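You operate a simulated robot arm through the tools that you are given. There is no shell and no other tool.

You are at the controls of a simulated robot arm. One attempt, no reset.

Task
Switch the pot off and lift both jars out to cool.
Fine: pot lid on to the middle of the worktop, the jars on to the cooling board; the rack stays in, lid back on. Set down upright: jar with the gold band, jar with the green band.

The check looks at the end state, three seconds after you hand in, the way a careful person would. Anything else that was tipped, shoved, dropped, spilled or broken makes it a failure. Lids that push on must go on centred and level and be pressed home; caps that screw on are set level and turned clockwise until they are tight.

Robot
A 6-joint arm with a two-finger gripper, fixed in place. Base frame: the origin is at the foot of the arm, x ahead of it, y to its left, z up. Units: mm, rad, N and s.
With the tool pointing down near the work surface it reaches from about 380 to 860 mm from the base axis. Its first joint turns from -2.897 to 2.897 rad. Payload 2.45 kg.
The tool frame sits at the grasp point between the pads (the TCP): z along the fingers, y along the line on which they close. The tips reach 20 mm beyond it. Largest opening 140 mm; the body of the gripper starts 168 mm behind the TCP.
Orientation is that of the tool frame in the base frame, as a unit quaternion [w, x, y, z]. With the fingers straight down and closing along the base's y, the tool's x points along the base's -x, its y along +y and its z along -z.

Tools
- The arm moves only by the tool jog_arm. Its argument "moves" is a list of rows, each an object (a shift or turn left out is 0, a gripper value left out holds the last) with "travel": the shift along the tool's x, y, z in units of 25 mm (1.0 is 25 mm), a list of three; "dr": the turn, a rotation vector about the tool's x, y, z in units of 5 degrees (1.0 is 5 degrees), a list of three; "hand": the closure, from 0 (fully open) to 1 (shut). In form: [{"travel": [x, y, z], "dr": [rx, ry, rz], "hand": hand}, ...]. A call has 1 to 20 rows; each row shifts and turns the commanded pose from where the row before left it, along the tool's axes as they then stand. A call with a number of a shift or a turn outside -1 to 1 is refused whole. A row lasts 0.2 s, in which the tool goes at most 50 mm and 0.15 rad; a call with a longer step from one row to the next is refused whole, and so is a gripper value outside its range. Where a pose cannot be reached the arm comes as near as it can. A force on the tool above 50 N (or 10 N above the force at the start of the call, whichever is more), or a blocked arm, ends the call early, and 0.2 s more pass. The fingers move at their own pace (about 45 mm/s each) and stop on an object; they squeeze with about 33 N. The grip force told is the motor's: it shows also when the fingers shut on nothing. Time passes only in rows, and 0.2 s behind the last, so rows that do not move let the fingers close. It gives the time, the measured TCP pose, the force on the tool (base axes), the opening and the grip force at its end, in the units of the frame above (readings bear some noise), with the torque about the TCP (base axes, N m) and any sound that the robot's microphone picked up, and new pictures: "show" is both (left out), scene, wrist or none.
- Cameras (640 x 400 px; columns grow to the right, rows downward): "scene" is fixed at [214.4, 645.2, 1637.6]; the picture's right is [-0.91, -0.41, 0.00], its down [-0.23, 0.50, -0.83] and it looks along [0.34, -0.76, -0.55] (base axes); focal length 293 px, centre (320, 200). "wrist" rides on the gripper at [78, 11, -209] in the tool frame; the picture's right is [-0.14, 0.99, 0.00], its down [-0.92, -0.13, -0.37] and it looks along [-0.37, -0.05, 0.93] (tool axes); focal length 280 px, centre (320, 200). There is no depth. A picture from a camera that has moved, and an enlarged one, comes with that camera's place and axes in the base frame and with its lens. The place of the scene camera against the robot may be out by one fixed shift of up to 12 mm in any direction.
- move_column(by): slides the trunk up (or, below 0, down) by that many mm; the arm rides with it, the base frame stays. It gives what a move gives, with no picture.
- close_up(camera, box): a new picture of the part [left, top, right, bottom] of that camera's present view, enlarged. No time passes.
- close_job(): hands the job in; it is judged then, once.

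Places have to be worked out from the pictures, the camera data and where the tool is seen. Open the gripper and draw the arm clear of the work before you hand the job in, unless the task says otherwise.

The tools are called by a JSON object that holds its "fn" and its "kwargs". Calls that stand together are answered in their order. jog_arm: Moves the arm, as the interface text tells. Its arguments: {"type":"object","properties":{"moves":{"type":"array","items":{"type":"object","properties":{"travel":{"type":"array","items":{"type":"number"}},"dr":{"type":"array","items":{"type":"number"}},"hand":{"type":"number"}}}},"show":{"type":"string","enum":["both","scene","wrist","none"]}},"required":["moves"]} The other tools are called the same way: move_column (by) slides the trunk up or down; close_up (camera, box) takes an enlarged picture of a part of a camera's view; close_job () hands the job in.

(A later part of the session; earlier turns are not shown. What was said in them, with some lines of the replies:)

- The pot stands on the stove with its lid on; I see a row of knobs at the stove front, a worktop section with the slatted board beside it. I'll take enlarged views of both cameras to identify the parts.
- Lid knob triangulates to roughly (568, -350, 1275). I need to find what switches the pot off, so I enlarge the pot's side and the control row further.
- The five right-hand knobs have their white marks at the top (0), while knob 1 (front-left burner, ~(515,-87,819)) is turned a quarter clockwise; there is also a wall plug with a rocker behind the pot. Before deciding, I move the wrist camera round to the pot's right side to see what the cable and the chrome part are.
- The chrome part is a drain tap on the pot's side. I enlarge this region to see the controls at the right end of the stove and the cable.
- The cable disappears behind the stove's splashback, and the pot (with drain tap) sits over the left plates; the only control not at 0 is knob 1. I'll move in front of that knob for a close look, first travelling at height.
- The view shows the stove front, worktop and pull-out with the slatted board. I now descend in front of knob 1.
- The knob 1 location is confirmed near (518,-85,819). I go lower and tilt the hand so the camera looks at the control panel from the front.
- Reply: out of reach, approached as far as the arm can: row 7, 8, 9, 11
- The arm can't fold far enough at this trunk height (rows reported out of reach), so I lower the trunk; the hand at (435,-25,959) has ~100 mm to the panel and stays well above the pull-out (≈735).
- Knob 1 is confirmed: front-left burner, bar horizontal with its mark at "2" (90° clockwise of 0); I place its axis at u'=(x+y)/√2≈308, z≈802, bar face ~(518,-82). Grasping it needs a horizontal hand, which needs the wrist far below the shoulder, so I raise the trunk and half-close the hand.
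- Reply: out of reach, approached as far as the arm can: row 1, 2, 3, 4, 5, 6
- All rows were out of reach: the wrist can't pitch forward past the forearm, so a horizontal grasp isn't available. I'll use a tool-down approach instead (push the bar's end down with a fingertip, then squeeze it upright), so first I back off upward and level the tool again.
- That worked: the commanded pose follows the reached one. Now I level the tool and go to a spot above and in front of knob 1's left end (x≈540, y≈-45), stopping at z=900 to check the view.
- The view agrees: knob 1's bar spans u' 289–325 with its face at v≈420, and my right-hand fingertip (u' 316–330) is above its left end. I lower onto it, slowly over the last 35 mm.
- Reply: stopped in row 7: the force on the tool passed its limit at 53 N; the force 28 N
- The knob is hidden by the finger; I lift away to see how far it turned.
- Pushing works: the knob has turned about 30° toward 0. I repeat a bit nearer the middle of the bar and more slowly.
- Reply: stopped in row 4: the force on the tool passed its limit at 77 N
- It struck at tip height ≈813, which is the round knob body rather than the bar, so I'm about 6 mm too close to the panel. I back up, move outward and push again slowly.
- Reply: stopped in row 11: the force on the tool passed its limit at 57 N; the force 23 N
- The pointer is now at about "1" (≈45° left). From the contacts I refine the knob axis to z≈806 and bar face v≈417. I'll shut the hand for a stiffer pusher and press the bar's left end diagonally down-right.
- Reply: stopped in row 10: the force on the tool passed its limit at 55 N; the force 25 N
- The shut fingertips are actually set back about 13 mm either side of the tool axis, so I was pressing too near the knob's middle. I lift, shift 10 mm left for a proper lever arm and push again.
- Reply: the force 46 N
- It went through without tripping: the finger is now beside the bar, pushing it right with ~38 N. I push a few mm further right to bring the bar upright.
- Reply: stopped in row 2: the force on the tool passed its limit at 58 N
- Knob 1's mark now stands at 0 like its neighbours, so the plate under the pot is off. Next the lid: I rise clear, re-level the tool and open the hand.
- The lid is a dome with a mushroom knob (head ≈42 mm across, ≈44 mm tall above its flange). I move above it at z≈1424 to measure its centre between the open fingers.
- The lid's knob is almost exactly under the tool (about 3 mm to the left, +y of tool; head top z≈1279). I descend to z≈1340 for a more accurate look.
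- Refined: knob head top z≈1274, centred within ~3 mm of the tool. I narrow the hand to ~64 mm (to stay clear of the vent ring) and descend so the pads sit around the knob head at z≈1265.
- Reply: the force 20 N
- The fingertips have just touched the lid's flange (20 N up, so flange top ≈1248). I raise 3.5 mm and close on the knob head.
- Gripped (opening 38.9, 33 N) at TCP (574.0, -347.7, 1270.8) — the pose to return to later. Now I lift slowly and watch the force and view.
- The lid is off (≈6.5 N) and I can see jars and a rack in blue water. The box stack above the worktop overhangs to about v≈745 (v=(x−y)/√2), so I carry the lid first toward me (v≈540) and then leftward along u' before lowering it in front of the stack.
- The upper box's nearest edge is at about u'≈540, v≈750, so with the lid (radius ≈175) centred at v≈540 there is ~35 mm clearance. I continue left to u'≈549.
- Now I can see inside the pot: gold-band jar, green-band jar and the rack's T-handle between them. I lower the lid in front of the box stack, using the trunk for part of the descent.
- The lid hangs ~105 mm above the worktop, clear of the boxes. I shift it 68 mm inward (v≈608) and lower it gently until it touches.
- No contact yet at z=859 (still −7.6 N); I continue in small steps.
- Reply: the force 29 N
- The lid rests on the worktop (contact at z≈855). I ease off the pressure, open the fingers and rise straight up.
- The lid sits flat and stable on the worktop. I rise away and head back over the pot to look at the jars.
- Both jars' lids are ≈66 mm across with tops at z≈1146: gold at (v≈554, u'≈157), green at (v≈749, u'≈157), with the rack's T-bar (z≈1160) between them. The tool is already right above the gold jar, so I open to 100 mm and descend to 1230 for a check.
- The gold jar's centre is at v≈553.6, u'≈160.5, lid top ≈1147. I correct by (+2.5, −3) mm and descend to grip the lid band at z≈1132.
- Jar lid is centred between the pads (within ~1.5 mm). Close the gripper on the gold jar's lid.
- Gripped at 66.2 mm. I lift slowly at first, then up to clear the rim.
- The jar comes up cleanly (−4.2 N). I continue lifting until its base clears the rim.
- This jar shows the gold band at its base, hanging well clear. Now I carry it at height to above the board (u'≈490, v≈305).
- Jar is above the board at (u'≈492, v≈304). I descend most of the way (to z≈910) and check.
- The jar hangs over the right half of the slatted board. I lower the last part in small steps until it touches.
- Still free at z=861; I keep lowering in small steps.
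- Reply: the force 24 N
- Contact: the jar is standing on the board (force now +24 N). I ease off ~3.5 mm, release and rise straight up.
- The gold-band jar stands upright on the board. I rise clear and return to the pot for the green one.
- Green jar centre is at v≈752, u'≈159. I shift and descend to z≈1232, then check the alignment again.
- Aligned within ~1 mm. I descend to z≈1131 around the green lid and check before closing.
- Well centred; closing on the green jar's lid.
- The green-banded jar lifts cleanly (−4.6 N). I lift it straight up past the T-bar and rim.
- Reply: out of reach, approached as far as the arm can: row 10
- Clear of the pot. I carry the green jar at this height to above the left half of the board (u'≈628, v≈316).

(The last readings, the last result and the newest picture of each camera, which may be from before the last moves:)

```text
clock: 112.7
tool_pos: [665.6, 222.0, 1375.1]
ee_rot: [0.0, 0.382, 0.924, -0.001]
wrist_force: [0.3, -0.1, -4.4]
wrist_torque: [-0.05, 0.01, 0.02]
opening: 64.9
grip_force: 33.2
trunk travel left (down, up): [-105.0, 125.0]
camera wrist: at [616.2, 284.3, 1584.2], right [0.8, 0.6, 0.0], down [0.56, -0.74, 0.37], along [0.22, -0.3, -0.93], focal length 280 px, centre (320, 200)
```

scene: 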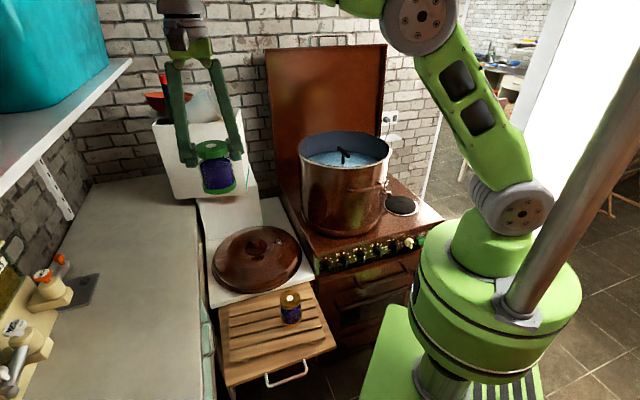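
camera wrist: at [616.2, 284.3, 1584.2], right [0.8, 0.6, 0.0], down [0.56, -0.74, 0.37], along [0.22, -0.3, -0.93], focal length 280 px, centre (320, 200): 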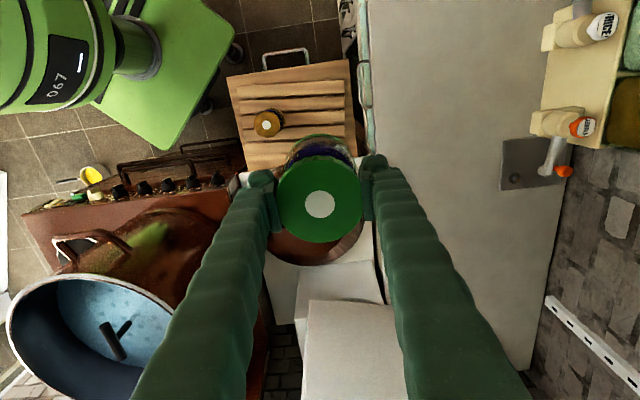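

Positioned at u'≈628, v≈314. Descending toward the board.

{"fn": "jog_arm", "kwargs": {"moves": [{"travel": [0, 0, 1]}, {"travel": [0, 0, 1]}, {"travel": [0, 0, 1]}, {"travel": [0, 0, 1]}, {"travel": [0, 0, 1]}, {"travel": [0, 0, 1]}, {"travel": [0, 0, 1]}, {"travel": [0, 0, 1]}, {"travel": [0, 0, 1]}, {"travel": [0, 0, 1]}, {"travel": [0, 0, 1]}, {"travel": [0, 0, 1]}, {"travel": [0, 0, 1]}, {"travel": [0, 0, 1]}, {"travel": [0, 0, 1]}, {"travel": [0, 0, 1]}, {"travel": [0, 0, 1]}, {"travel": [0, 0, 1]}, {"travel": [0, 0, 0.6]}], "show": "both"}}

{"fn": "close_up", "kwargs": {"camera": "scene", "box": [200, 240, 350, 380]}}

```text
clock: 116.7
tool_pos: [666.8, 218.6, 912.8]
ee_rot: [0.001, 0.382, 0.924, 0.0]
wrist_force: [-0.4, 0.5, -4.0]
wrist_torque: [-0.02, 0.05, -0.04]
opening: 64.1
grip_force: 33.3
trunk travel left (down, up): [-105.0, 125.0]
camera wrist: at [616.5, 281.8, 1120.8], right [0.8, 0.6, 0.0], down [0.56, -0.74, 0.37], along [0.22, -0.29, -0.93], focal length 280 px, centre (320, 200)
```

scene: 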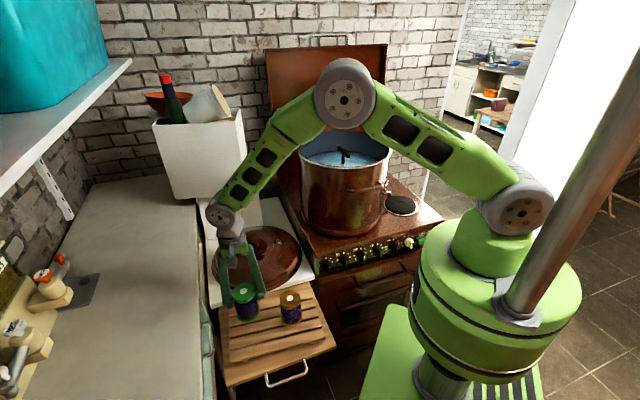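
wrist: 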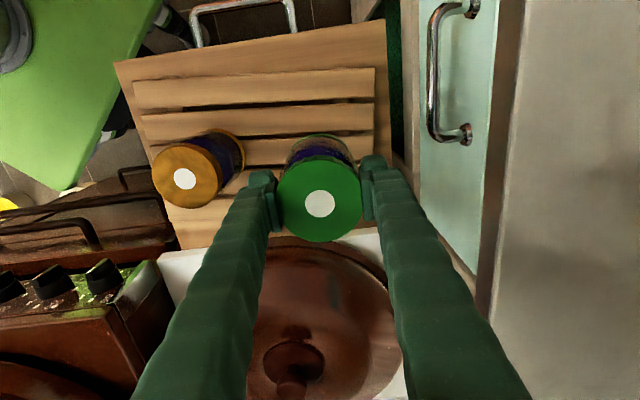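

```text
2.86 times, centred on (275, 310) of scene
camera zoom: at [214.4, 645.2, 1637.6], right [-0.91, -0.41, 0.0], down [-0.23, 0.5, -0.83], along [0.34, -0.76, -0.55], focal length 837 px, centre (449, -114)
```

zoom: 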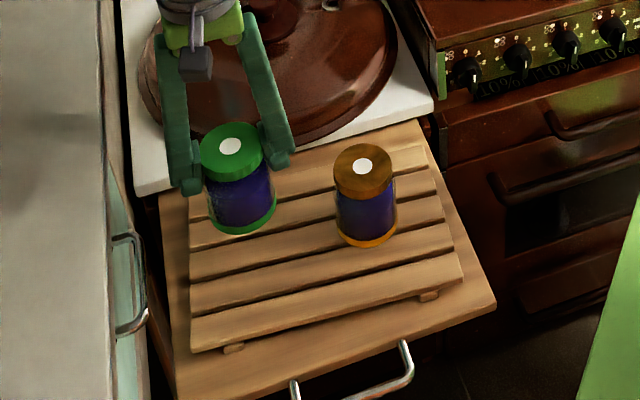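

The landing spot is a little left of ideal, so I shift 8 mm right and lower toward contact (expected at z≈840).

{"fn": "jog_arm", "kwargs": {"moves": [{"travel": [0, -0.3, 0.6]}, {"travel": [0, 0, 0.8]}, {"travel": [0, 0, 0.5]}, {"travel": [0, 0, 0.3]}, {"travel": [0, 0, 0.2]}, {"travel": [0, 0, 0.2]}], "show": "none"}}

```text
clock: 118.1
tool_pos: [659.4, 214.4, 847.2]
ee_rot: [0.001, 0.382, 0.924, -0.001]
wrist_force: [-0.6, -0.3, -4.6]
wrist_torque: [0.02, 0.01, 0.02]
opening: 64.0
grip_force: 32.5
trunk travel left (down, up): [-105.0, 125.0]
```

{"fn": "jog_arm", "kwargs": {"moves": [{"travel": [0, 0, 0.1]}, {"travel": [0, 0, 0.1]}, {"travel": [0, 0, 0]}], "show": "none"}}

```text
clock: 118.9
tool_pos: [660.8, 213.6, 840.3]
ee_rot: [0.0, 0.381, 0.924, -0.001]
wrist_force: [-0.3, -0.2, -4.8]
wrist_torque: [-0.04, 0.0, 0.0]
opening: 64.2
grip_force: 32.9
trunk travel left (down, up): [-105.0, 125.0]
```

Not touching yet at z=840; a few more small steps.

{"fn": "jog_arm", "kwargs": {"moves": [{"travel": [0, 0, 0.08]}, {"travel": [0, 0, 0.08]}, {"travel": [0, 0, 0]}], "show": "none"}}

```text
clock: 119.7
tool_pos: [661.8, 213.6, 837.3]
ee_rot: [0.0, 0.382, 0.924, -0.001]
wrist_force: [-0.5, 0.4, -4.3]
wrist_torque: [0.0, 0.0, -0.05]
opening: 63.8
grip_force: 33.2
trunk travel left (down, up): [-105.0, 125.0]
```

{"fn": "jog_arm", "kwargs": {"moves": [{"travel": [0, 0, 0.08]}, {"travel": [0, 0, 0.08]}, {"travel": [0, 0, 0]}], "show": "none"}}

{"fn": "close_up", "kwargs": {"camera": "scene", "box": [210, 260, 320, 340]}}

```text
clock: 120.5
tool_pos: [661.0, 213.9, 835.1]
ee_rot: [0.003, 0.382, 0.924, 0.001]
wrist_force: [-4.6, 0.4, 18.4]
wrist_torque: [0.07, 0.49, -0.01]
opening: 63.6
grip_force: 33.0
trunk travel left (down, up): [-105.0, 125.0]
```

```text
5.00 times, centred on (265, 300) of scene
camera zoom: at [214.4, 645.2, 1637.6], right [-0.91, -0.41, 0.0], down [-0.23, 0.5, -0.83], along [0.34, -0.76, -0.55], focal length 1464 px, centre (595, -300)
```

zoom: 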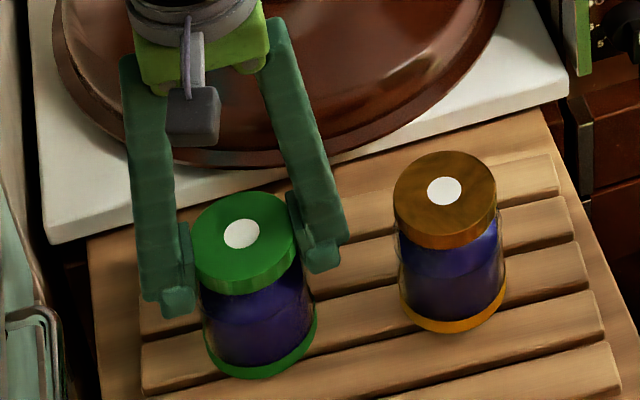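

The green jar has touched the board (+18 N). I ease off 2.5 mm, release with a modest opening and rise.

{"fn": "jog_arm", "kwargs": {"moves": [{"travel": [0, 0, -0.06]}, {"travel": [0, 0, -0.04]}, {"travel": [0, 0, 0], "hand": 0.45}, {"travel": [0, 0, 0], "hand": 0.386}, {"travel": [0, 0, 0]}, {"travel": [0, 0, 0]}, {"travel": [0, 0, -0.3]}, {"travel": [0, 0, -0.6]}, {"travel": [0, 0, -1]}, {"travel": [0, 0, -1]}, {"travel": [0, 0, -1]}], "show": "both"}}

{"fn": "close_up", "kwargs": {"camera": "scene", "box": [210, 260, 320, 340]}}

```text
clock: 122.9
tool_pos: [661.0, 212.9, 935.9]
ee_rot: [0.001, 0.382, 0.924, -0.001]
wrist_force: [0.6, -0.8, 0.3]
wrist_torque: [0.01, -0.01, 0.06]
opening: 86.1
grip_force: 0.1
trunk travel left (down, up): [-105.0, 125.0]
camera wrist: at [611.6, 276.0, 1144.5], right [0.8, 0.6, 0.0], down [0.56, -0.74, 0.37], along [0.22, -0.29, -0.93], focal length 280 px, centre (320, 200)
```

scene: 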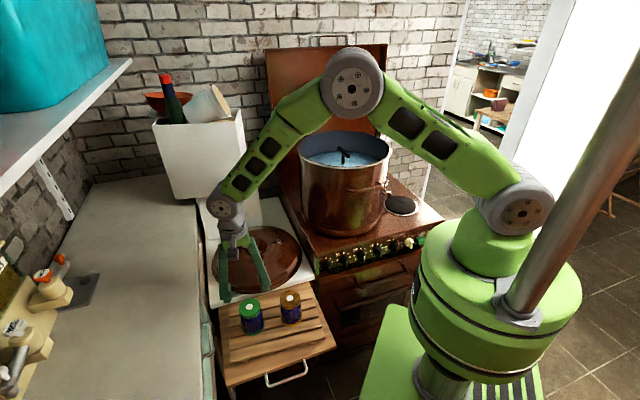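
wrist: 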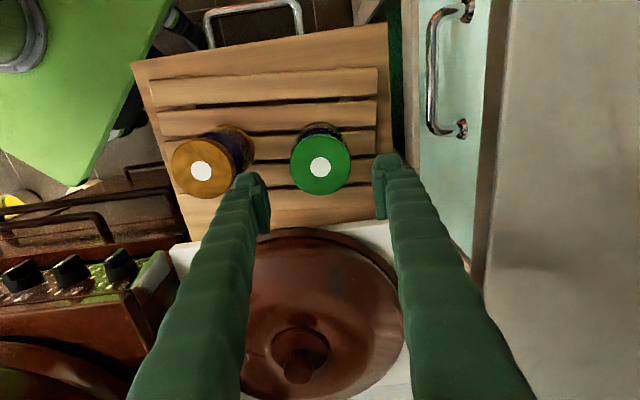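

```text
5.00 times, centred on (265, 300) of scene
camera zoom: at [214.4, 645.2, 1637.6], right [-0.91, -0.41, 0.0], down [-0.23, 0.5, -0.83], along [0.34, -0.76, -0.55], focal length 1464 px, centre (595, -300)
```

zoom: 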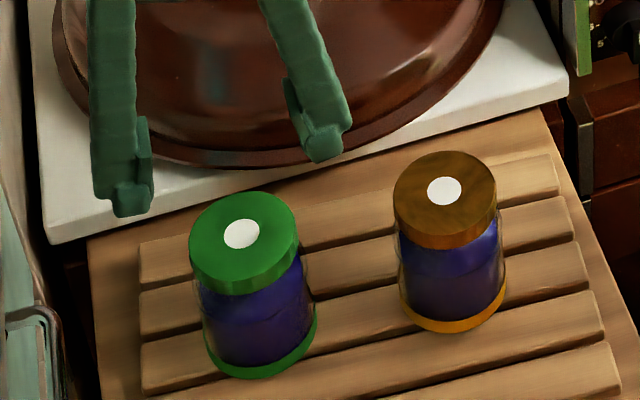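

Both jars stand upright on the board. Now back to the lid on the worktop (knob at about (817,-40)); I move above it and check alignment.

{"fn": "jog_arm", "kwargs": {"moves": [{"travel": [0, 0, -0.8]}, {"travel": [-0.963, -0.233, 0]}, {"travel": [-0.963, -0.233, 0]}, {"travel": [-0.963, -0.233, 0]}, {"travel": [-0.963, -0.233, 0]}, {"travel": [-0.963, -0.233, 0]}, {"travel": [-0.963, -0.233, 0]}, {"travel": [-0.963, -0.233, 0]}, {"travel": [-0.963, -0.233, 0]}, {"travel": [-0.963, -0.233, 0]}, {"travel": [-0.963, -0.233, 0]}, {"travel": [-0.963, -0.233, 0]}, {"travel": [-0.963, -0.233, 0], "hand": 0.543}, {"travel": [0, 0, 0]}], "show": "both"}}

{"fn": "close_up", "kwargs": {"camera": "wrist", "box": [240, 80, 400, 240]}}

```text
clock: 125.9
tool_pos: [818.6, -40.1, 954.2]
ee_rot: [0.001, 0.381, 0.924, 0.0]
wrist_force: [0.1, 0.0, 0.8]
wrist_torque: [-0.02, -0.03, 0.01]
opening: 64.1
grip_force: 0.0
trunk travel left (down, up): [-105.0, 125.0]
camera wrist: at [767.6, 23.0, 1161.7], right [0.8, 0.6, 0.0], down [0.56, -0.74, 0.37], along [0.22, -0.29, -0.93], focal length 280 px, centre (320, 200)
```

scene: 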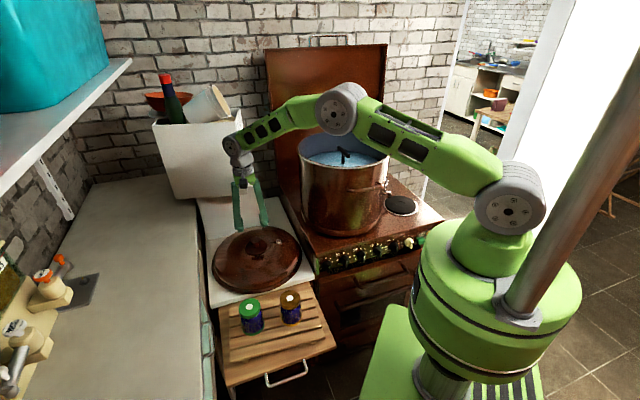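
wrist: 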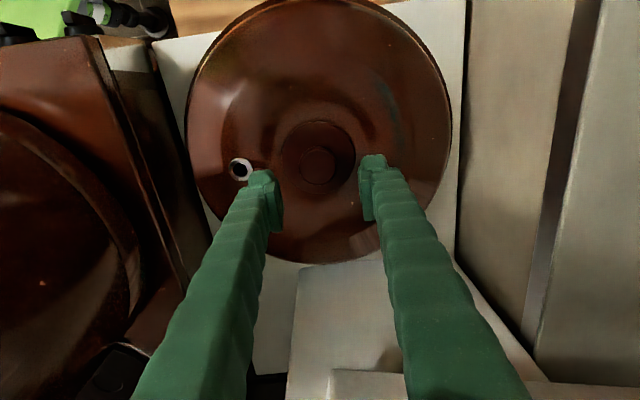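

```text
2.50 times, centred on (320, 160) of wrist
camera zoom: at [767.6, 23.0, 1161.7], right [0.8, 0.6, 0.0], down [0.56, -0.74, 0.37], along [0.22, -0.29, -0.93], focal length 701 px, centre (320, 300)
```

zoom: 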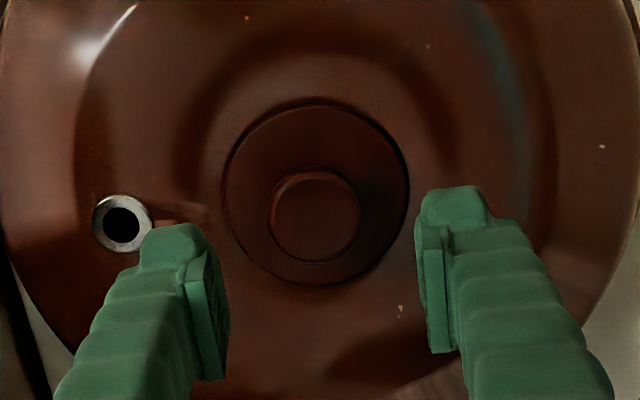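

Knob is centred within ~2 mm. I correct and descend to z≈857, the same relative grip height as before.

{"fn": "jog_arm", "kwargs": {"moves": [{"travel": [0.02, -0.07, 0.8]}, {"travel": [0, 0, 0.8]}, {"travel": [0, 0, 0.8]}, {"travel": [0, 0, 0.7]}, {"travel": [0, 0, 0.4]}, {"travel": [0, 0, 0.2]}, {"travel": [0, 0, 0.14]}], "show": "wrist"}}

{"fn": "close_up", "kwargs": {"camera": "scene", "box": [220, 200, 300, 260]}}

```text
clock: 127.5
tool_pos: [815.6, -38.5, 858.1]
ee_rot: [0.002, 0.382, 0.924, 0.0]
wrist_force: [0.0, 0.1, 0.3]
wrist_torque: [-0.01, 0.02, -0.03]
opening: 63.9
grip_force: 0.0
trunk travel left (down, up): [-105.0, 125.0]
camera wrist: at [765.3, 23.4, 1066.7], right [0.8, 0.6, 0.0], down [0.56, -0.74, 0.37], along [0.22, -0.29, -0.93], focal length 280 px, centre (320, 200)
```

wrist: 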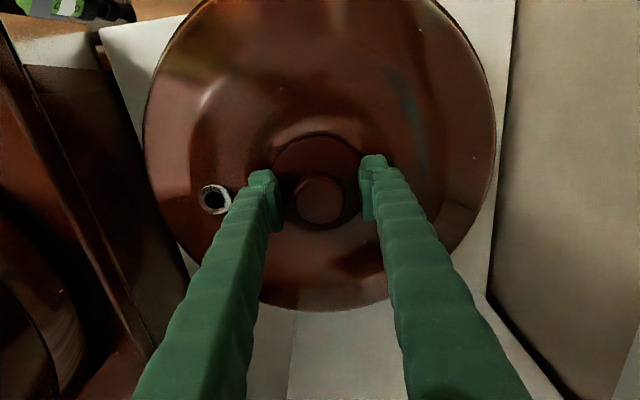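

```text
6.67 times, centred on (260, 230) of scene
camera zoom: at [214.4, 645.2, 1637.6], right [-0.91, -0.41, 0.0], down [-0.23, 0.5, -0.83], along [0.34, -0.76, -0.55], focal length 1953 px, centre (720, 0)
```

zoom: 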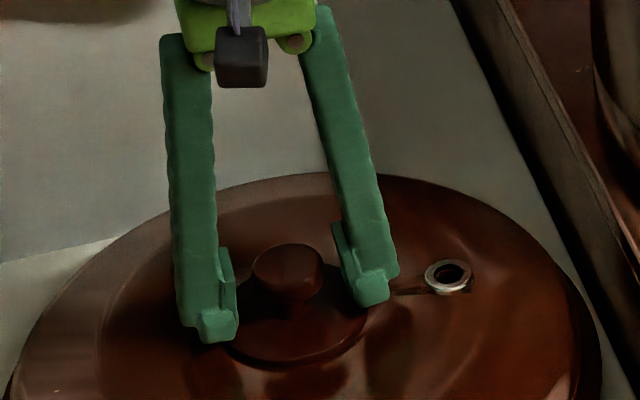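

{"fn": "jog_arm", "kwargs": {"moves": [{"travel": [0, 0, 0.03], "hand": 1}, {"travel": [0, 0, 0]}, {"travel": [0, 0, 0]}, {"travel": [0, 0, 0]}, {"travel": [0, 0, 0]}], "show": "wrist"}}

```text
clock: 128.7
tool_pos: [815.3, -39.5, 857.7]
ee_rot: [0.001, 0.383, 0.924, 0.0]
wrist_force: [-1.5, -2.4, 0.3]
wrist_torque: [-0.03, 0.0, -0.02]
opening: 38.7
grip_force: 33.6
trunk travel left (down, up): [-105.0, 125.0]
camera wrist: at [765.2, 22.6, 1066.4], right [0.8, 0.6, 0.0], down [0.56, -0.74, 0.37], along [0.22, -0.29, -0.93], focal length 280 px, centre (320, 200)
```

wrist: 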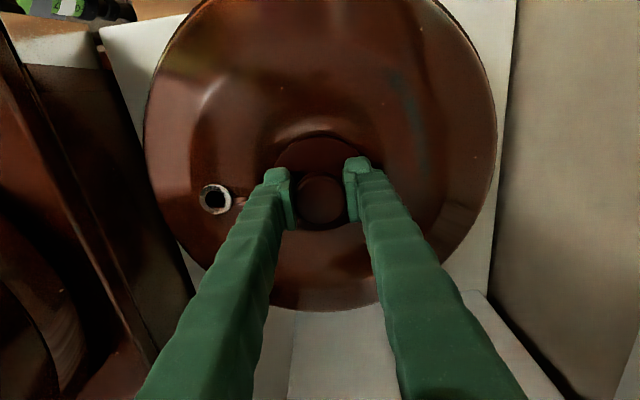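

Regripped at 38.7 mm in the same relative pose. I lift gently, draw the lid out from under the box overhang, then use the trunk to go up.

{"fn": "jog_arm", "kwargs": {"moves": [{"travel": [0, 0, -0.1]}, {"travel": [0, 0, -0.3]}, {"travel": [0, 0, -0.6]}, {"travel": [0, 0, -0.9]}, {"travel": [0, 0, -0.9]}, {"travel": [0, 0, -0.9]}, {"travel": [0.9, 0, 0]}, {"travel": [0.9, 0, 0]}, {"travel": [0.9, 0, 0]}], "show": "both"}}

{"fn": "move_column", "kwargs": {"by": 100}}

```text
clock: 130.7
tool_pos: [768.6, 8.7, 950.8]
ee_rot: [0.0, 0.383, 0.924, 0.0]
wrist_force: [0.5, -0.1, -6.7]
wrist_torque: [0.0, 0.01, -0.02]
opening: 38.3
grip_force: 32.9
trunk travel left (down, up): [-105.0, 125.0]
camera wrist: at [718.6, 71.8, 1159.9], right [0.8, 0.6, 0.0], down [0.56, -0.74, 0.37], along [0.22, -0.29, -0.93], focal length 280 px, centre (320, 200)
```

scene: 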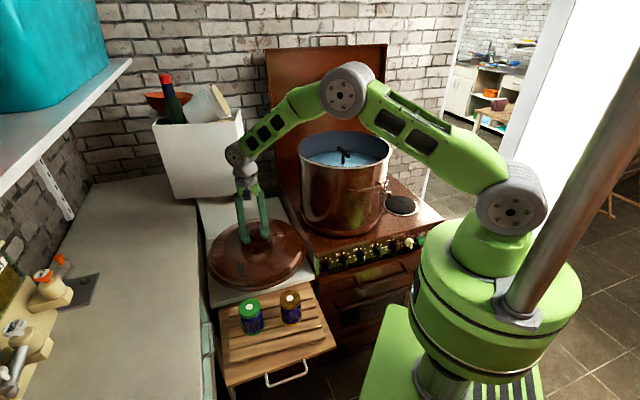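
wrist: 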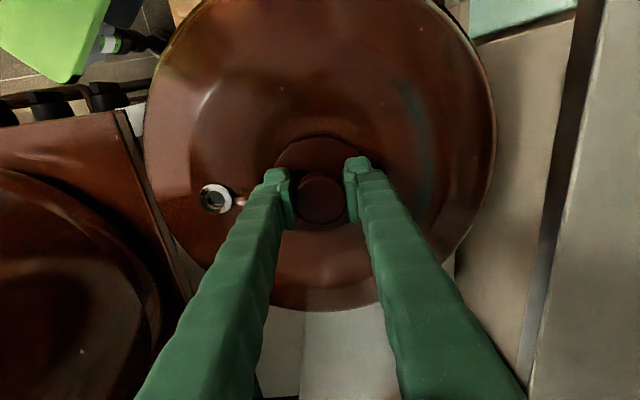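

```text
clock: 132.1
tool_pos: [768.9, 8.4, 1050.5]
ee_rot: [0.001, 0.382, 0.924, -0.001]
wrist_force: [0.2, -0.8, -7.5]
wrist_torque: [0.01, -0.02, 0.01]
opening: 38.2
grip_force: 33.5
trunk travel left (down, up): [-205.0, 25.0]
```

Lid in hand and clear. I rise to z≈1375 (lid edge stays ~35 mm from the box).

{"fn": "jog_arm", "kwargs": {"moves": [{"travel": [0, 0, -1]}, {"travel": [0, 0, -1]}, {"travel": [0, 0, -1]}, {"travel": [0, 0, -1]}, {"travel": [0, 0, -1]}, {"travel": [0, 0, -1]}, {"travel": [0, 0, -1]}, {"travel": [0, 0, -1]}, {"travel": [0, 0, -1]}, {"travel": [0, 0, -1]}, {"travel": [0, 0, -1]}, {"travel": [0, 0, -1]}, {"travel": [0, 0, -1]}], "show": "scene"}}

{"fn": "jog_arm", "kwargs": {"moves": [{"travel": [0, -0.97, 0]}, {"travel": [0, -0.97, 0]}, {"travel": [0, -0.97, 0]}, {"travel": [0, -0.97, 0]}, {"travel": [0, -0.97, 0]}, {"travel": [0, -0.97, 0]}, {"travel": [0, -0.97, 0]}, {"travel": [0, -0.97, 0]}, {"travel": [0, -0.97, 0]}, {"travel": [0, -0.97, 0]}, {"travel": [0, -0.97, 0]}, {"travel": [0, -0.97, 0]}, {"travel": [0, -0.97, 0]}, {"travel": [0, -0.97, 0]}, {"travel": [0, -0.97, 0]}, {"travel": [0, -0.97, 0]}], "show": "both"}}

```text
clock: 134.9
tool_pos: [768.1, 9.0, 1374.8]
ee_rot: [0.0, 0.382, 0.924, 0.0]
wrist_force: [-0.3, 1.0, -6.6]
wrist_torque: [0.01, 0.02, 0.03]
opening: 38.6
grip_force: 32.9
trunk travel left (down, up): [-205.0, 25.0]
```

scene: 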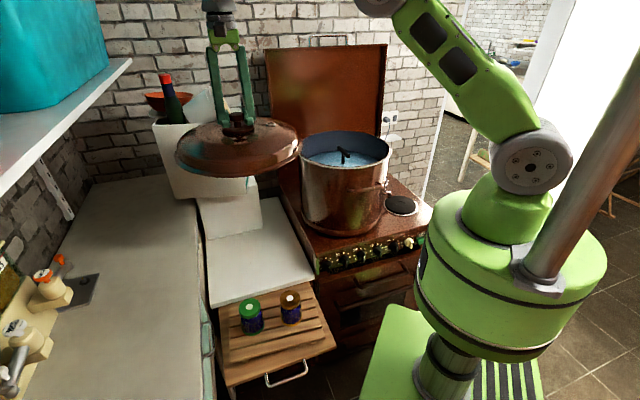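

```text
clock: 138.3
tool_pos: [494.3, -265.8, 1376.2]
ee_rot: [0.001, 0.382, 0.924, 0.0]
wrist_force: [-0.9, -0.8, -7.7]
wrist_torque: [0.02, -0.01, -0.02]
opening: 38.1
grip_force: 33.7
trunk travel left (down, up): [-205.0, 25.0]
camera wrist: at [443.8, -203.3, 1585.0], right [0.8, 0.6, 0.0], down [0.56, -0.74, 0.37], along [0.22, -0.29, -0.93], focal length 280 px, centre (320, 200)
```

scene: 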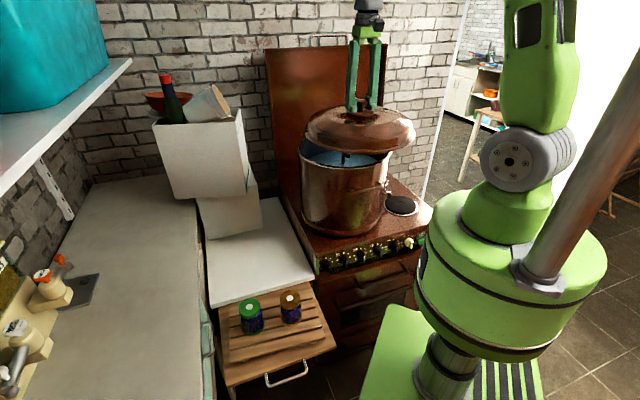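
wrist: 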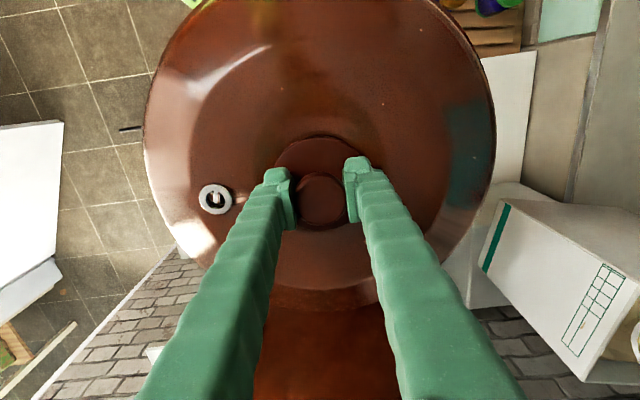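

{"fn": "close_up", "kwargs": {"camera": "wrist", "box": [130, 0, 510, 320]}}

{"fn": "close_up", "kwargs": {"camera": "scene", "box": [285, 90, 425, 200]}}

```text
1.25 times, centred on (320, 160) of wrist
camera zoom: at [443.8, -203.3, 1585.0], right [0.8, 0.6, 0.0], down [0.56, -0.74, 0.37], along [0.22, -0.29, -0.93], focal length 350 px, centre (320, 250)
```

zoom: 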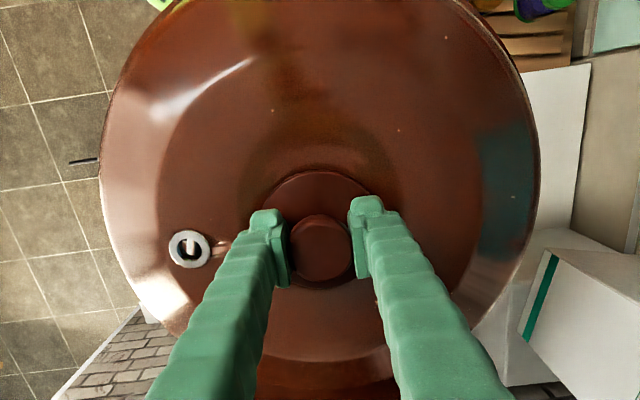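

```text
3.64 times, centred on (355, 145) of scene
camera zoom: at [214.4, 645.2, 1637.6], right [-0.91, -0.41, 0.0], down [-0.23, 0.5, -0.83], along [0.34, -0.76, -0.55], focal length 1065 px, centre (193, 400)
```

zoom: 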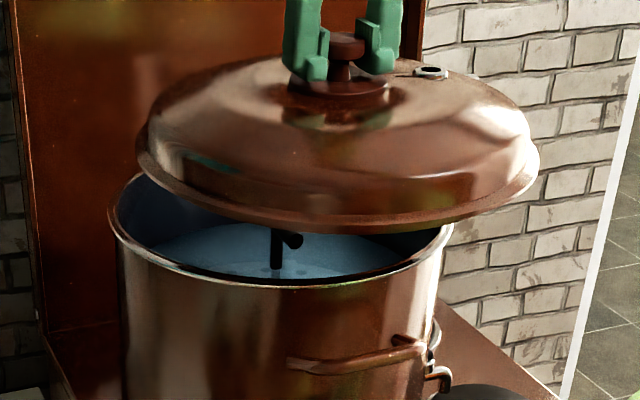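

The lid hangs level and its offset in the grip matches the first grasp. I move it over the pot to the recorded pose (574.0, -347.7).

{"fn": "jog_arm", "kwargs": {"moves": [{"travel": [-0.9136, -0.0128, 0]}, {"travel": [-0.9136, -0.0128, 0]}, {"travel": [-0.9136, -0.0128, 0]}, {"travel": [-0.9136, -0.0128, 0]}, {"travel": [-0.9136, -0.0128, 0]}, {"travel": [0, 0, 0]}], "show": "none"}}

```text
clock: 139.7
tool_pos: [573.5, -346.9, 1377.1]
ee_rot: [0.001, 0.381, 0.924, -0.001]
wrist_force: [-0.4, 0.6, -7.0]
wrist_torque: [-0.02, -0.03, 0.01]
opening: 38.6
grip_force: 32.6
trunk travel left (down, up): [-205.0, 25.0]
```

{"fn": "jog_arm", "kwargs": {"moves": [{"travel": [0, 0, 0.8]}, {"travel": [0, 0, 0.8]}, {"travel": [0, 0, 0.8]}, {"travel": [0, 0, 0.6]}], "show": "scene"}}

{"fn": "close_up", "kwargs": {"camera": "scene", "box": [285, 90, 405, 190]}}

```text
clock: 140.7
tool_pos: [574.4, -347.0, 1300.2]
ee_rot: [0.001, 0.382, 0.924, 0.0]
wrist_force: [-0.1, 0.0, -7.6]
wrist_torque: [0.0, 0.05, 0.01]
opening: 38.5
grip_force: 32.6
trunk travel left (down, up): [-205.0, 25.0]
```

scene: 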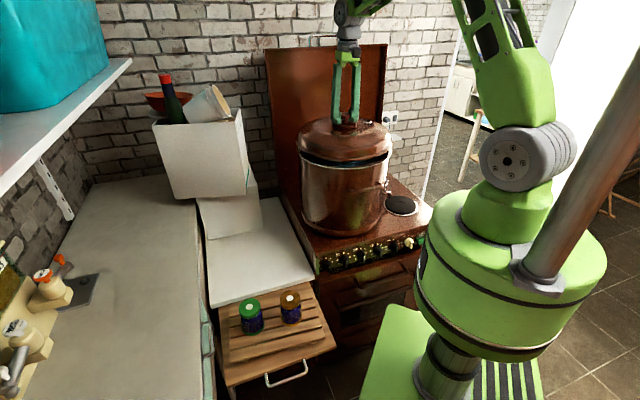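

```text
4.00 times, centred on (345, 140) of scene
camera zoom: at [214.4, 645.2, 1637.6], right [-0.91, -0.41, 0.0], down [-0.23, 0.5, -0.83], along [0.34, -0.76, -0.55], focal length 1172 px, centre (220, 440)
```

zoom: 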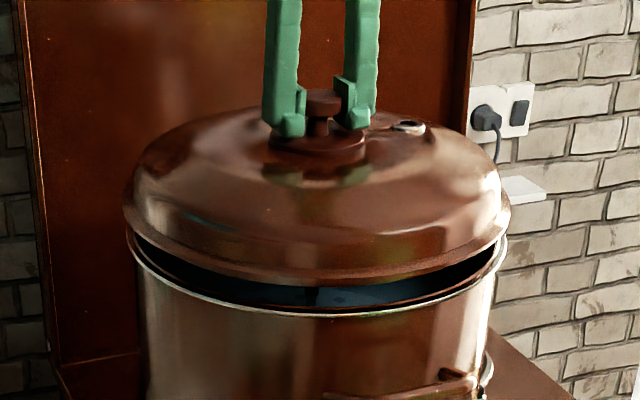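

The lid looks centred over the rim. I lower slowly until it seats (expected z≈1272–1275).

{"fn": "jog_arm", "kwargs": {"moves": [{"travel": [0, 0, 0.2]}, {"travel": [0, 0, 0.2]}, {"travel": [0, 0, 0.2]}, {"travel": [0, 0, 0.12]}, {"travel": [0, 0, 0]}], "show": "none"}}

{"fn": "close_up", "kwargs": {"camera": "scene", "box": [285, 90, 405, 190]}}

```text
clock: 141.9
tool_pos: [574.5, -347.1, 1281.4]
ee_rot: [0.001, 0.382, 0.924, -0.001]
wrist_force: [-0.7, -0.4, -6.9]
wrist_torque: [0.03, 0.03, -0.02]
opening: 38.6
grip_force: 33.1
trunk travel left (down, up): [-205.0, 25.0]
```

```text
4.00 times, centred on (345, 140) of scene
camera zoom: at [214.4, 645.2, 1637.6], right [-0.91, -0.41, 0.0], down [-0.23, 0.5, -0.83], along [0.34, -0.76, -0.55], focal length 1172 px, centre (220, 440)
```

zoom: 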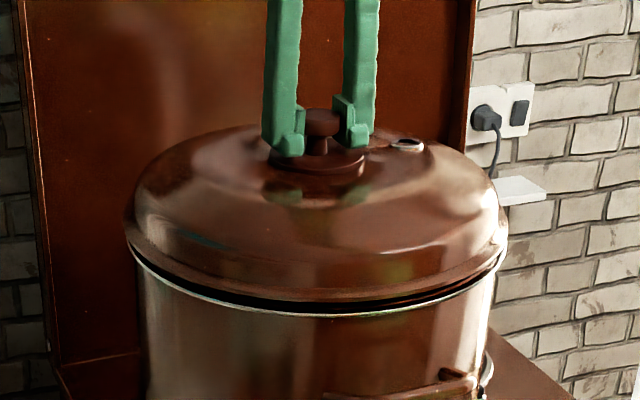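

{"fn": "jog_arm", "kwargs": {"moves": [{"travel": [0, 0, 0.1]}, {"travel": [0, 0, 0.1]}, {"travel": [0, 0, 0]}], "show": "none"}}

```text
clock: 142.7
tool_pos: [574.9, -348.6, 1277.8]
ee_rot: [0.0, 0.382, 0.924, 0.001]
wrist_force: [0.3, 0.0, -7.8]
wrist_torque: [-0.03, 0.02, -0.01]
opening: 38.4
grip_force: 33.0
trunk travel left (down, up): [-205.0, 25.0]
```

Still free at 1278; continuing in 2 mm steps.

{"fn": "jog_arm", "kwargs": {"moves": [{"travel": [0, 0, 0.1]}, {"travel": [0, 0, 0.08]}, {"travel": [0, 0, 0]}], "show": "none"}}

{"fn": "close_up", "kwargs": {"camera": "scene", "box": [285, 90, 405, 190]}}

```text
clock: 143.5
tool_pos: [574.7, -345.9, 1273.1]
ee_rot: [0.001, 0.382, 0.924, -0.001]
wrist_force: [-0.3, -0.2, -4.3]
wrist_torque: [0.04, 0.0, -0.06]
opening: 38.4
grip_force: 32.8
trunk travel left (down, up): [-205.0, 25.0]
```

```text
4.00 times, centred on (345, 140) of scene
camera zoom: at [214.4, 645.2, 1637.6], right [-0.91, -0.41, 0.0], down [-0.23, 0.5, -0.83], along [0.34, -0.76, -0.55], focal length 1172 px, centre (220, 440)
```

zoom: 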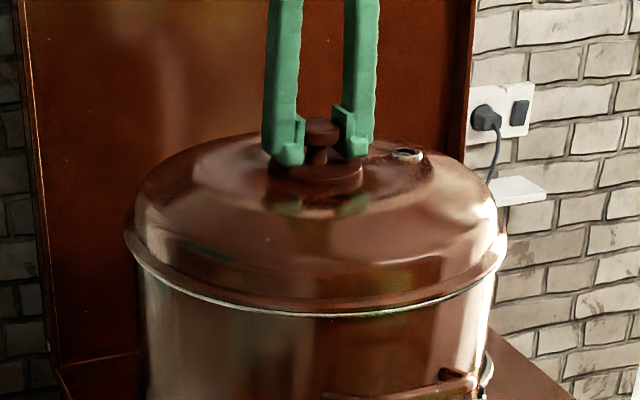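

It has just begun to seat (weight partly taken). I press it gently home with a few more millimetres.

{"fn": "jog_arm", "kwargs": {"moves": [{"travel": [0, 0, 0.06]}, {"travel": [0, 0, 0.06]}, {"travel": [0, 0, 0.06]}, {"travel": [0, 0, 0]}], "show": "none"}}

{"fn": "close_up", "kwargs": {"camera": "scene", "box": [285, 90, 405, 190]}}

```text
clock: 144.5
tool_pos: [573.6, -347.4, 1271.0]
ee_rot: [0.004, 0.382, 0.924, -0.001]
wrist_force: [3.9, -2.2, 27.5]
wrist_torque: [-0.08, -0.08, 0.02]
opening: 38.6
grip_force: 32.9
trunk travel left (down, up): [-205.0, 25.0]
```

```text
4.00 times, centred on (345, 140) of scene
camera zoom: at [214.4, 645.2, 1637.6], right [-0.91, -0.41, 0.0], down [-0.23, 0.5, -0.83], along [0.34, -0.76, -0.55], focal length 1172 px, centre (220, 440)
```

zoom: 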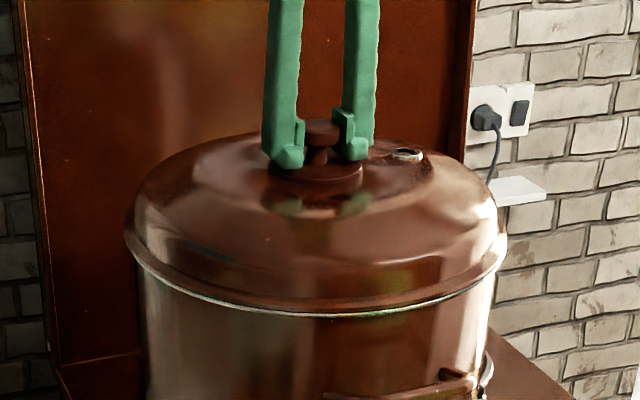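

The lid is seated with firm support (+27 N). I relax the pressure, release, and rise straight up.

{"fn": "jog_arm", "kwargs": {"moves": [{"travel": [0, 0, -0.06]}, {"travel": [0, 0, -0.05]}, {"travel": [0, 0, 0], "hand": 0.6}, {"travel": [0, 0, 0], "hand": 0.5}, {"travel": [0, 0, 0]}, {"travel": [0, 0, -0.3]}, {"travel": [0, 0, -0.8]}, {"travel": [0, 0, -1]}, {"travel": [0, 0, -1]}, {"travel": [0, 0, -1]}], "show": "both"}}

{"fn": "close_up", "kwargs": {"camera": "scene", "box": [295, 115, 400, 185]}}

{"fn": "close_up", "kwargs": {"camera": "wrist", "box": [150, 0, 490, 300]}}

```text
clock: 146.7
tool_pos: [573.5, -346.4, 1375.2]
ee_rot: [0.001, 0.382, 0.924, 0.0]
wrist_force: [0.8, 0.4, -0.3]
wrist_torque: [0.0, -0.04, -0.02]
opening: 69.9
grip_force: 0.1
trunk travel left (down, up): [-205.0, 25.0]
camera wrist: at [523.1, -283.1, 1583.6], right [0.8, 0.6, 0.0], down [0.56, -0.74, 0.37], along [0.22, -0.29, -0.93], focal length 280 px, centre (320, 200)
```

scene: 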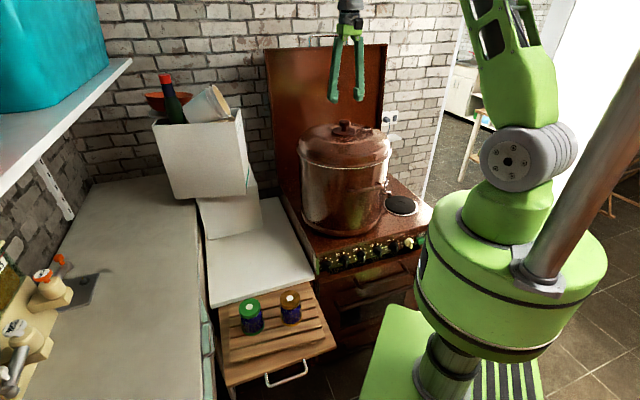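
wrist: 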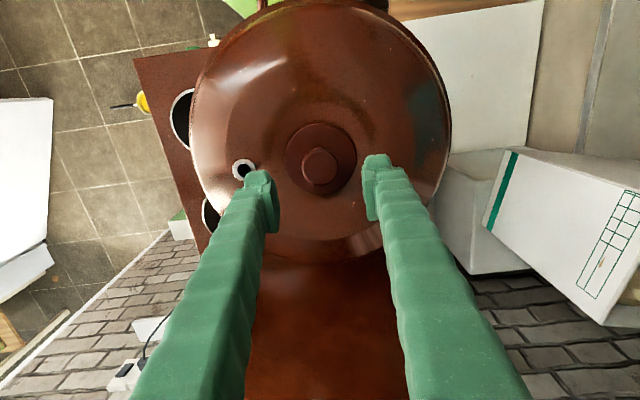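

```text
5.71 times, centred on (348, 150) of scene
camera zoom: at [214.4, 645.2, 1637.6], right [-0.91, -0.41, 0.0], down [-0.23, 0.5, -0.83], along [0.34, -0.76, -0.55], focal length 1674 px, centre (163, 486)
```

zoom: 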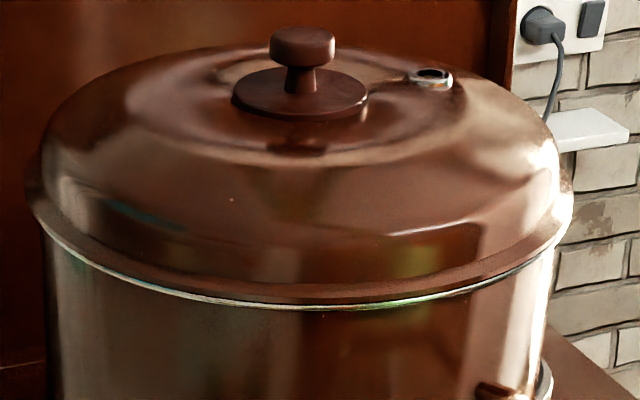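

```text
1.33 times, centred on (320, 150) of wrist
camera zoom: at [523.1, -283.1, 1583.6], right [0.8, 0.6, 0.0], down [0.56, -0.74, 0.37], along [0.22, -0.29, -0.93], focal length 374 px, centre (320, 267)
```

zoom: 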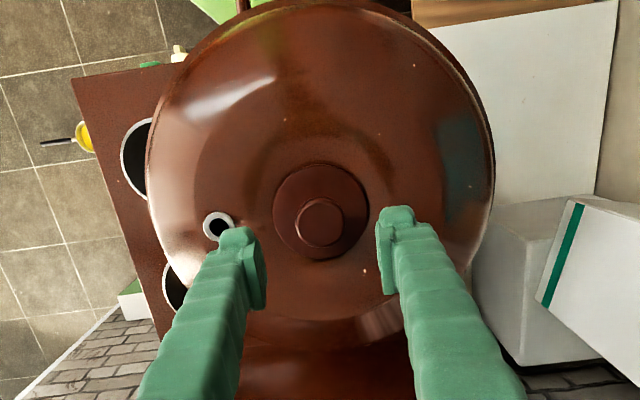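

The lid sits level, at the same height and within ~2 mm of its original place. I open the hand, withdraw up and away from the work, and then inspect everything once more.

{"fn": "jog_arm", "kwargs": {"moves": [{"travel": [0, 0, -1], "hand": 0}, {"travel": [0, 0, -1]}, {"travel": [0, 0, -0.8]}, {"travel": [0.8, 0.4, 0]}, {"travel": [0.8, 0.4, 0]}, {"travel": [0.8, 0.4, 0]}, {"travel": [0.8, 0.4, 0]}, {"travel": [0.8, 0.4, 0]}, {"travel": [0.8, 0.4, 0]}, {"travel": [0.8, 0.4, 0]}, {"travel": [0.8, 0.4, 0]}, {"travel": [0.8, 0.4, 0]}, {"travel": [0.8, 0.4, 0]}, {"travel": [0.8, 0.4, 0]}, {"travel": [0.8, 0.4, 0]}], "show": "both"}}

{"fn": "close_up", "kwargs": {"camera": "scene", "box": [210, 260, 350, 390]}}

{"fn": "close_up", "kwargs": {"camera": "scene", "box": [310, 225, 430, 285]}}

{"fn": "close_up", "kwargs": {"camera": "scene", "box": [280, 100, 410, 250]}}

```text
clock: 149.9
tool_pos: [487.2, -92.2, 1446.1]
ee_rot: [0.002, 0.384, 0.923, 0.0]
wrist_force: [0.5, 0.3, 0.8]
wrist_torque: [0.02, -0.06, 0.0]
opening: 140.1
grip_force: 0.0
trunk travel left (down, up): [-205.0, 25.0]
camera wrist: at [437.8, -29.0, 1653.9], right [0.8, 0.6, 0.0], down [0.56, -0.74, 0.37], along [0.22, -0.29, -0.93], focal length 280 px, centre (320, 200)
```

scene: 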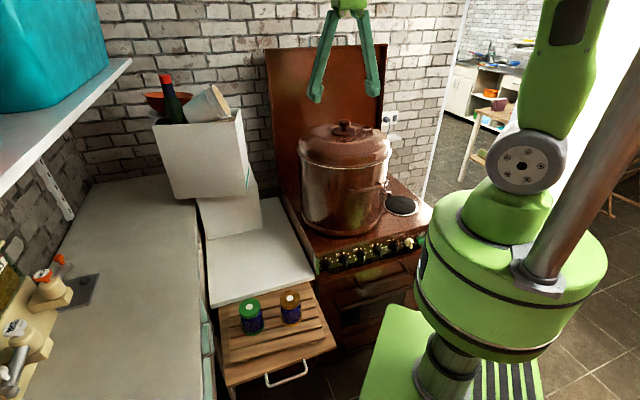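
wrist: 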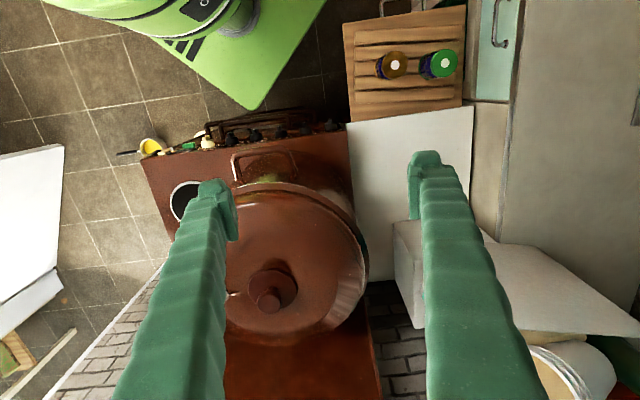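

```text
3.08 times, centred on (280, 325) of scene
camera zoom: at [214.4, 645.2, 1637.6], right [-0.91, -0.41, 0.0], down [-0.23, 0.5, -0.83], along [0.34, -0.76, -0.55], focal length 901 px, centre (443, -185)
```

zoom: 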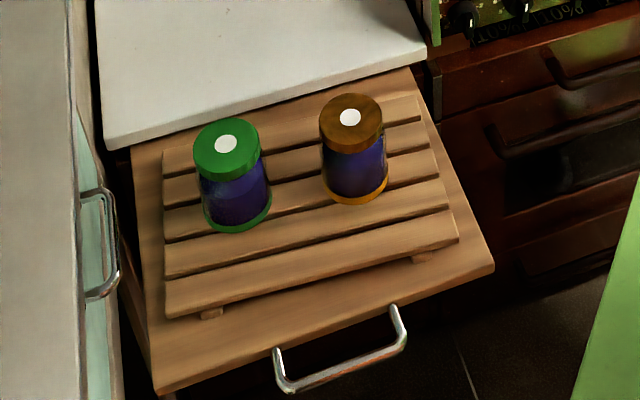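

```text
5.33 times, centred on (370, 255) of scene
camera zoom: at [214.4, 645.2, 1637.6], right [-0.91, -0.41, 0.0], down [-0.23, 0.5, -0.83], along [0.34, -0.76, -0.55], focal length 1562 px, centre (53, -93)
```

zoom: 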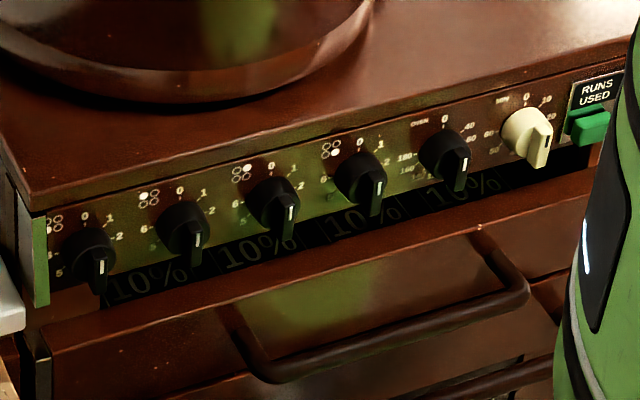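

```text
2.67 times, centred on (345, 175) of scene
camera zoom: at [214.4, 645.2, 1637.6], right [-0.91, -0.41, 0.0], down [-0.23, 0.5, -0.83], along [0.34, -0.76, -0.55], focal length 781 px, centre (253, 267)
```

zoom: 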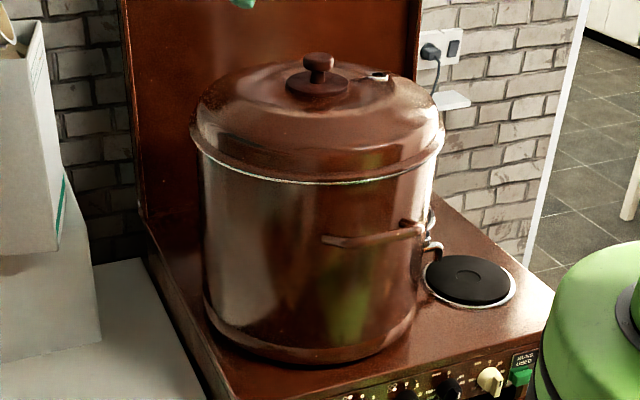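

All knobs now stand at 0, both banded jars stand upright on the board, the rack stayed in, and the lid is back on level; the arm is open and clear. I hand the job in.

{"fn": "close_job", "kwargs": {}}

```text
The job is handed in.
```

I switched the pot off, lifted both jars out to cool and put the lid back on, then handed the job in. No result came back, so what follows is from my own last pictures.

- **Pot off:** the pot stands on the front-left plate, whose knob was on 2. I turned it back to 0 by pushing it with a fingertip, because the arm could not reach it level to grip it. All the other knobs were already at 0.
- **Jars:** the gold-band jar and the green-band jar stand upright, side by side on the slatted cooling board.
- **Rack:** it stayed in the pot; I did not touch it.
- **Lid:** I rested it on the white worktop beside the stove while I lifted the jars, then set it back on the pot and pressed it down. It looks level, at its original height and about 2 mm from where it started. I took "lid back on" as its final place.

On the worktop the lid sat a little forward of the exact middle, because the boxes at the back overhang it. The boxes and everything on them look undisturbed.
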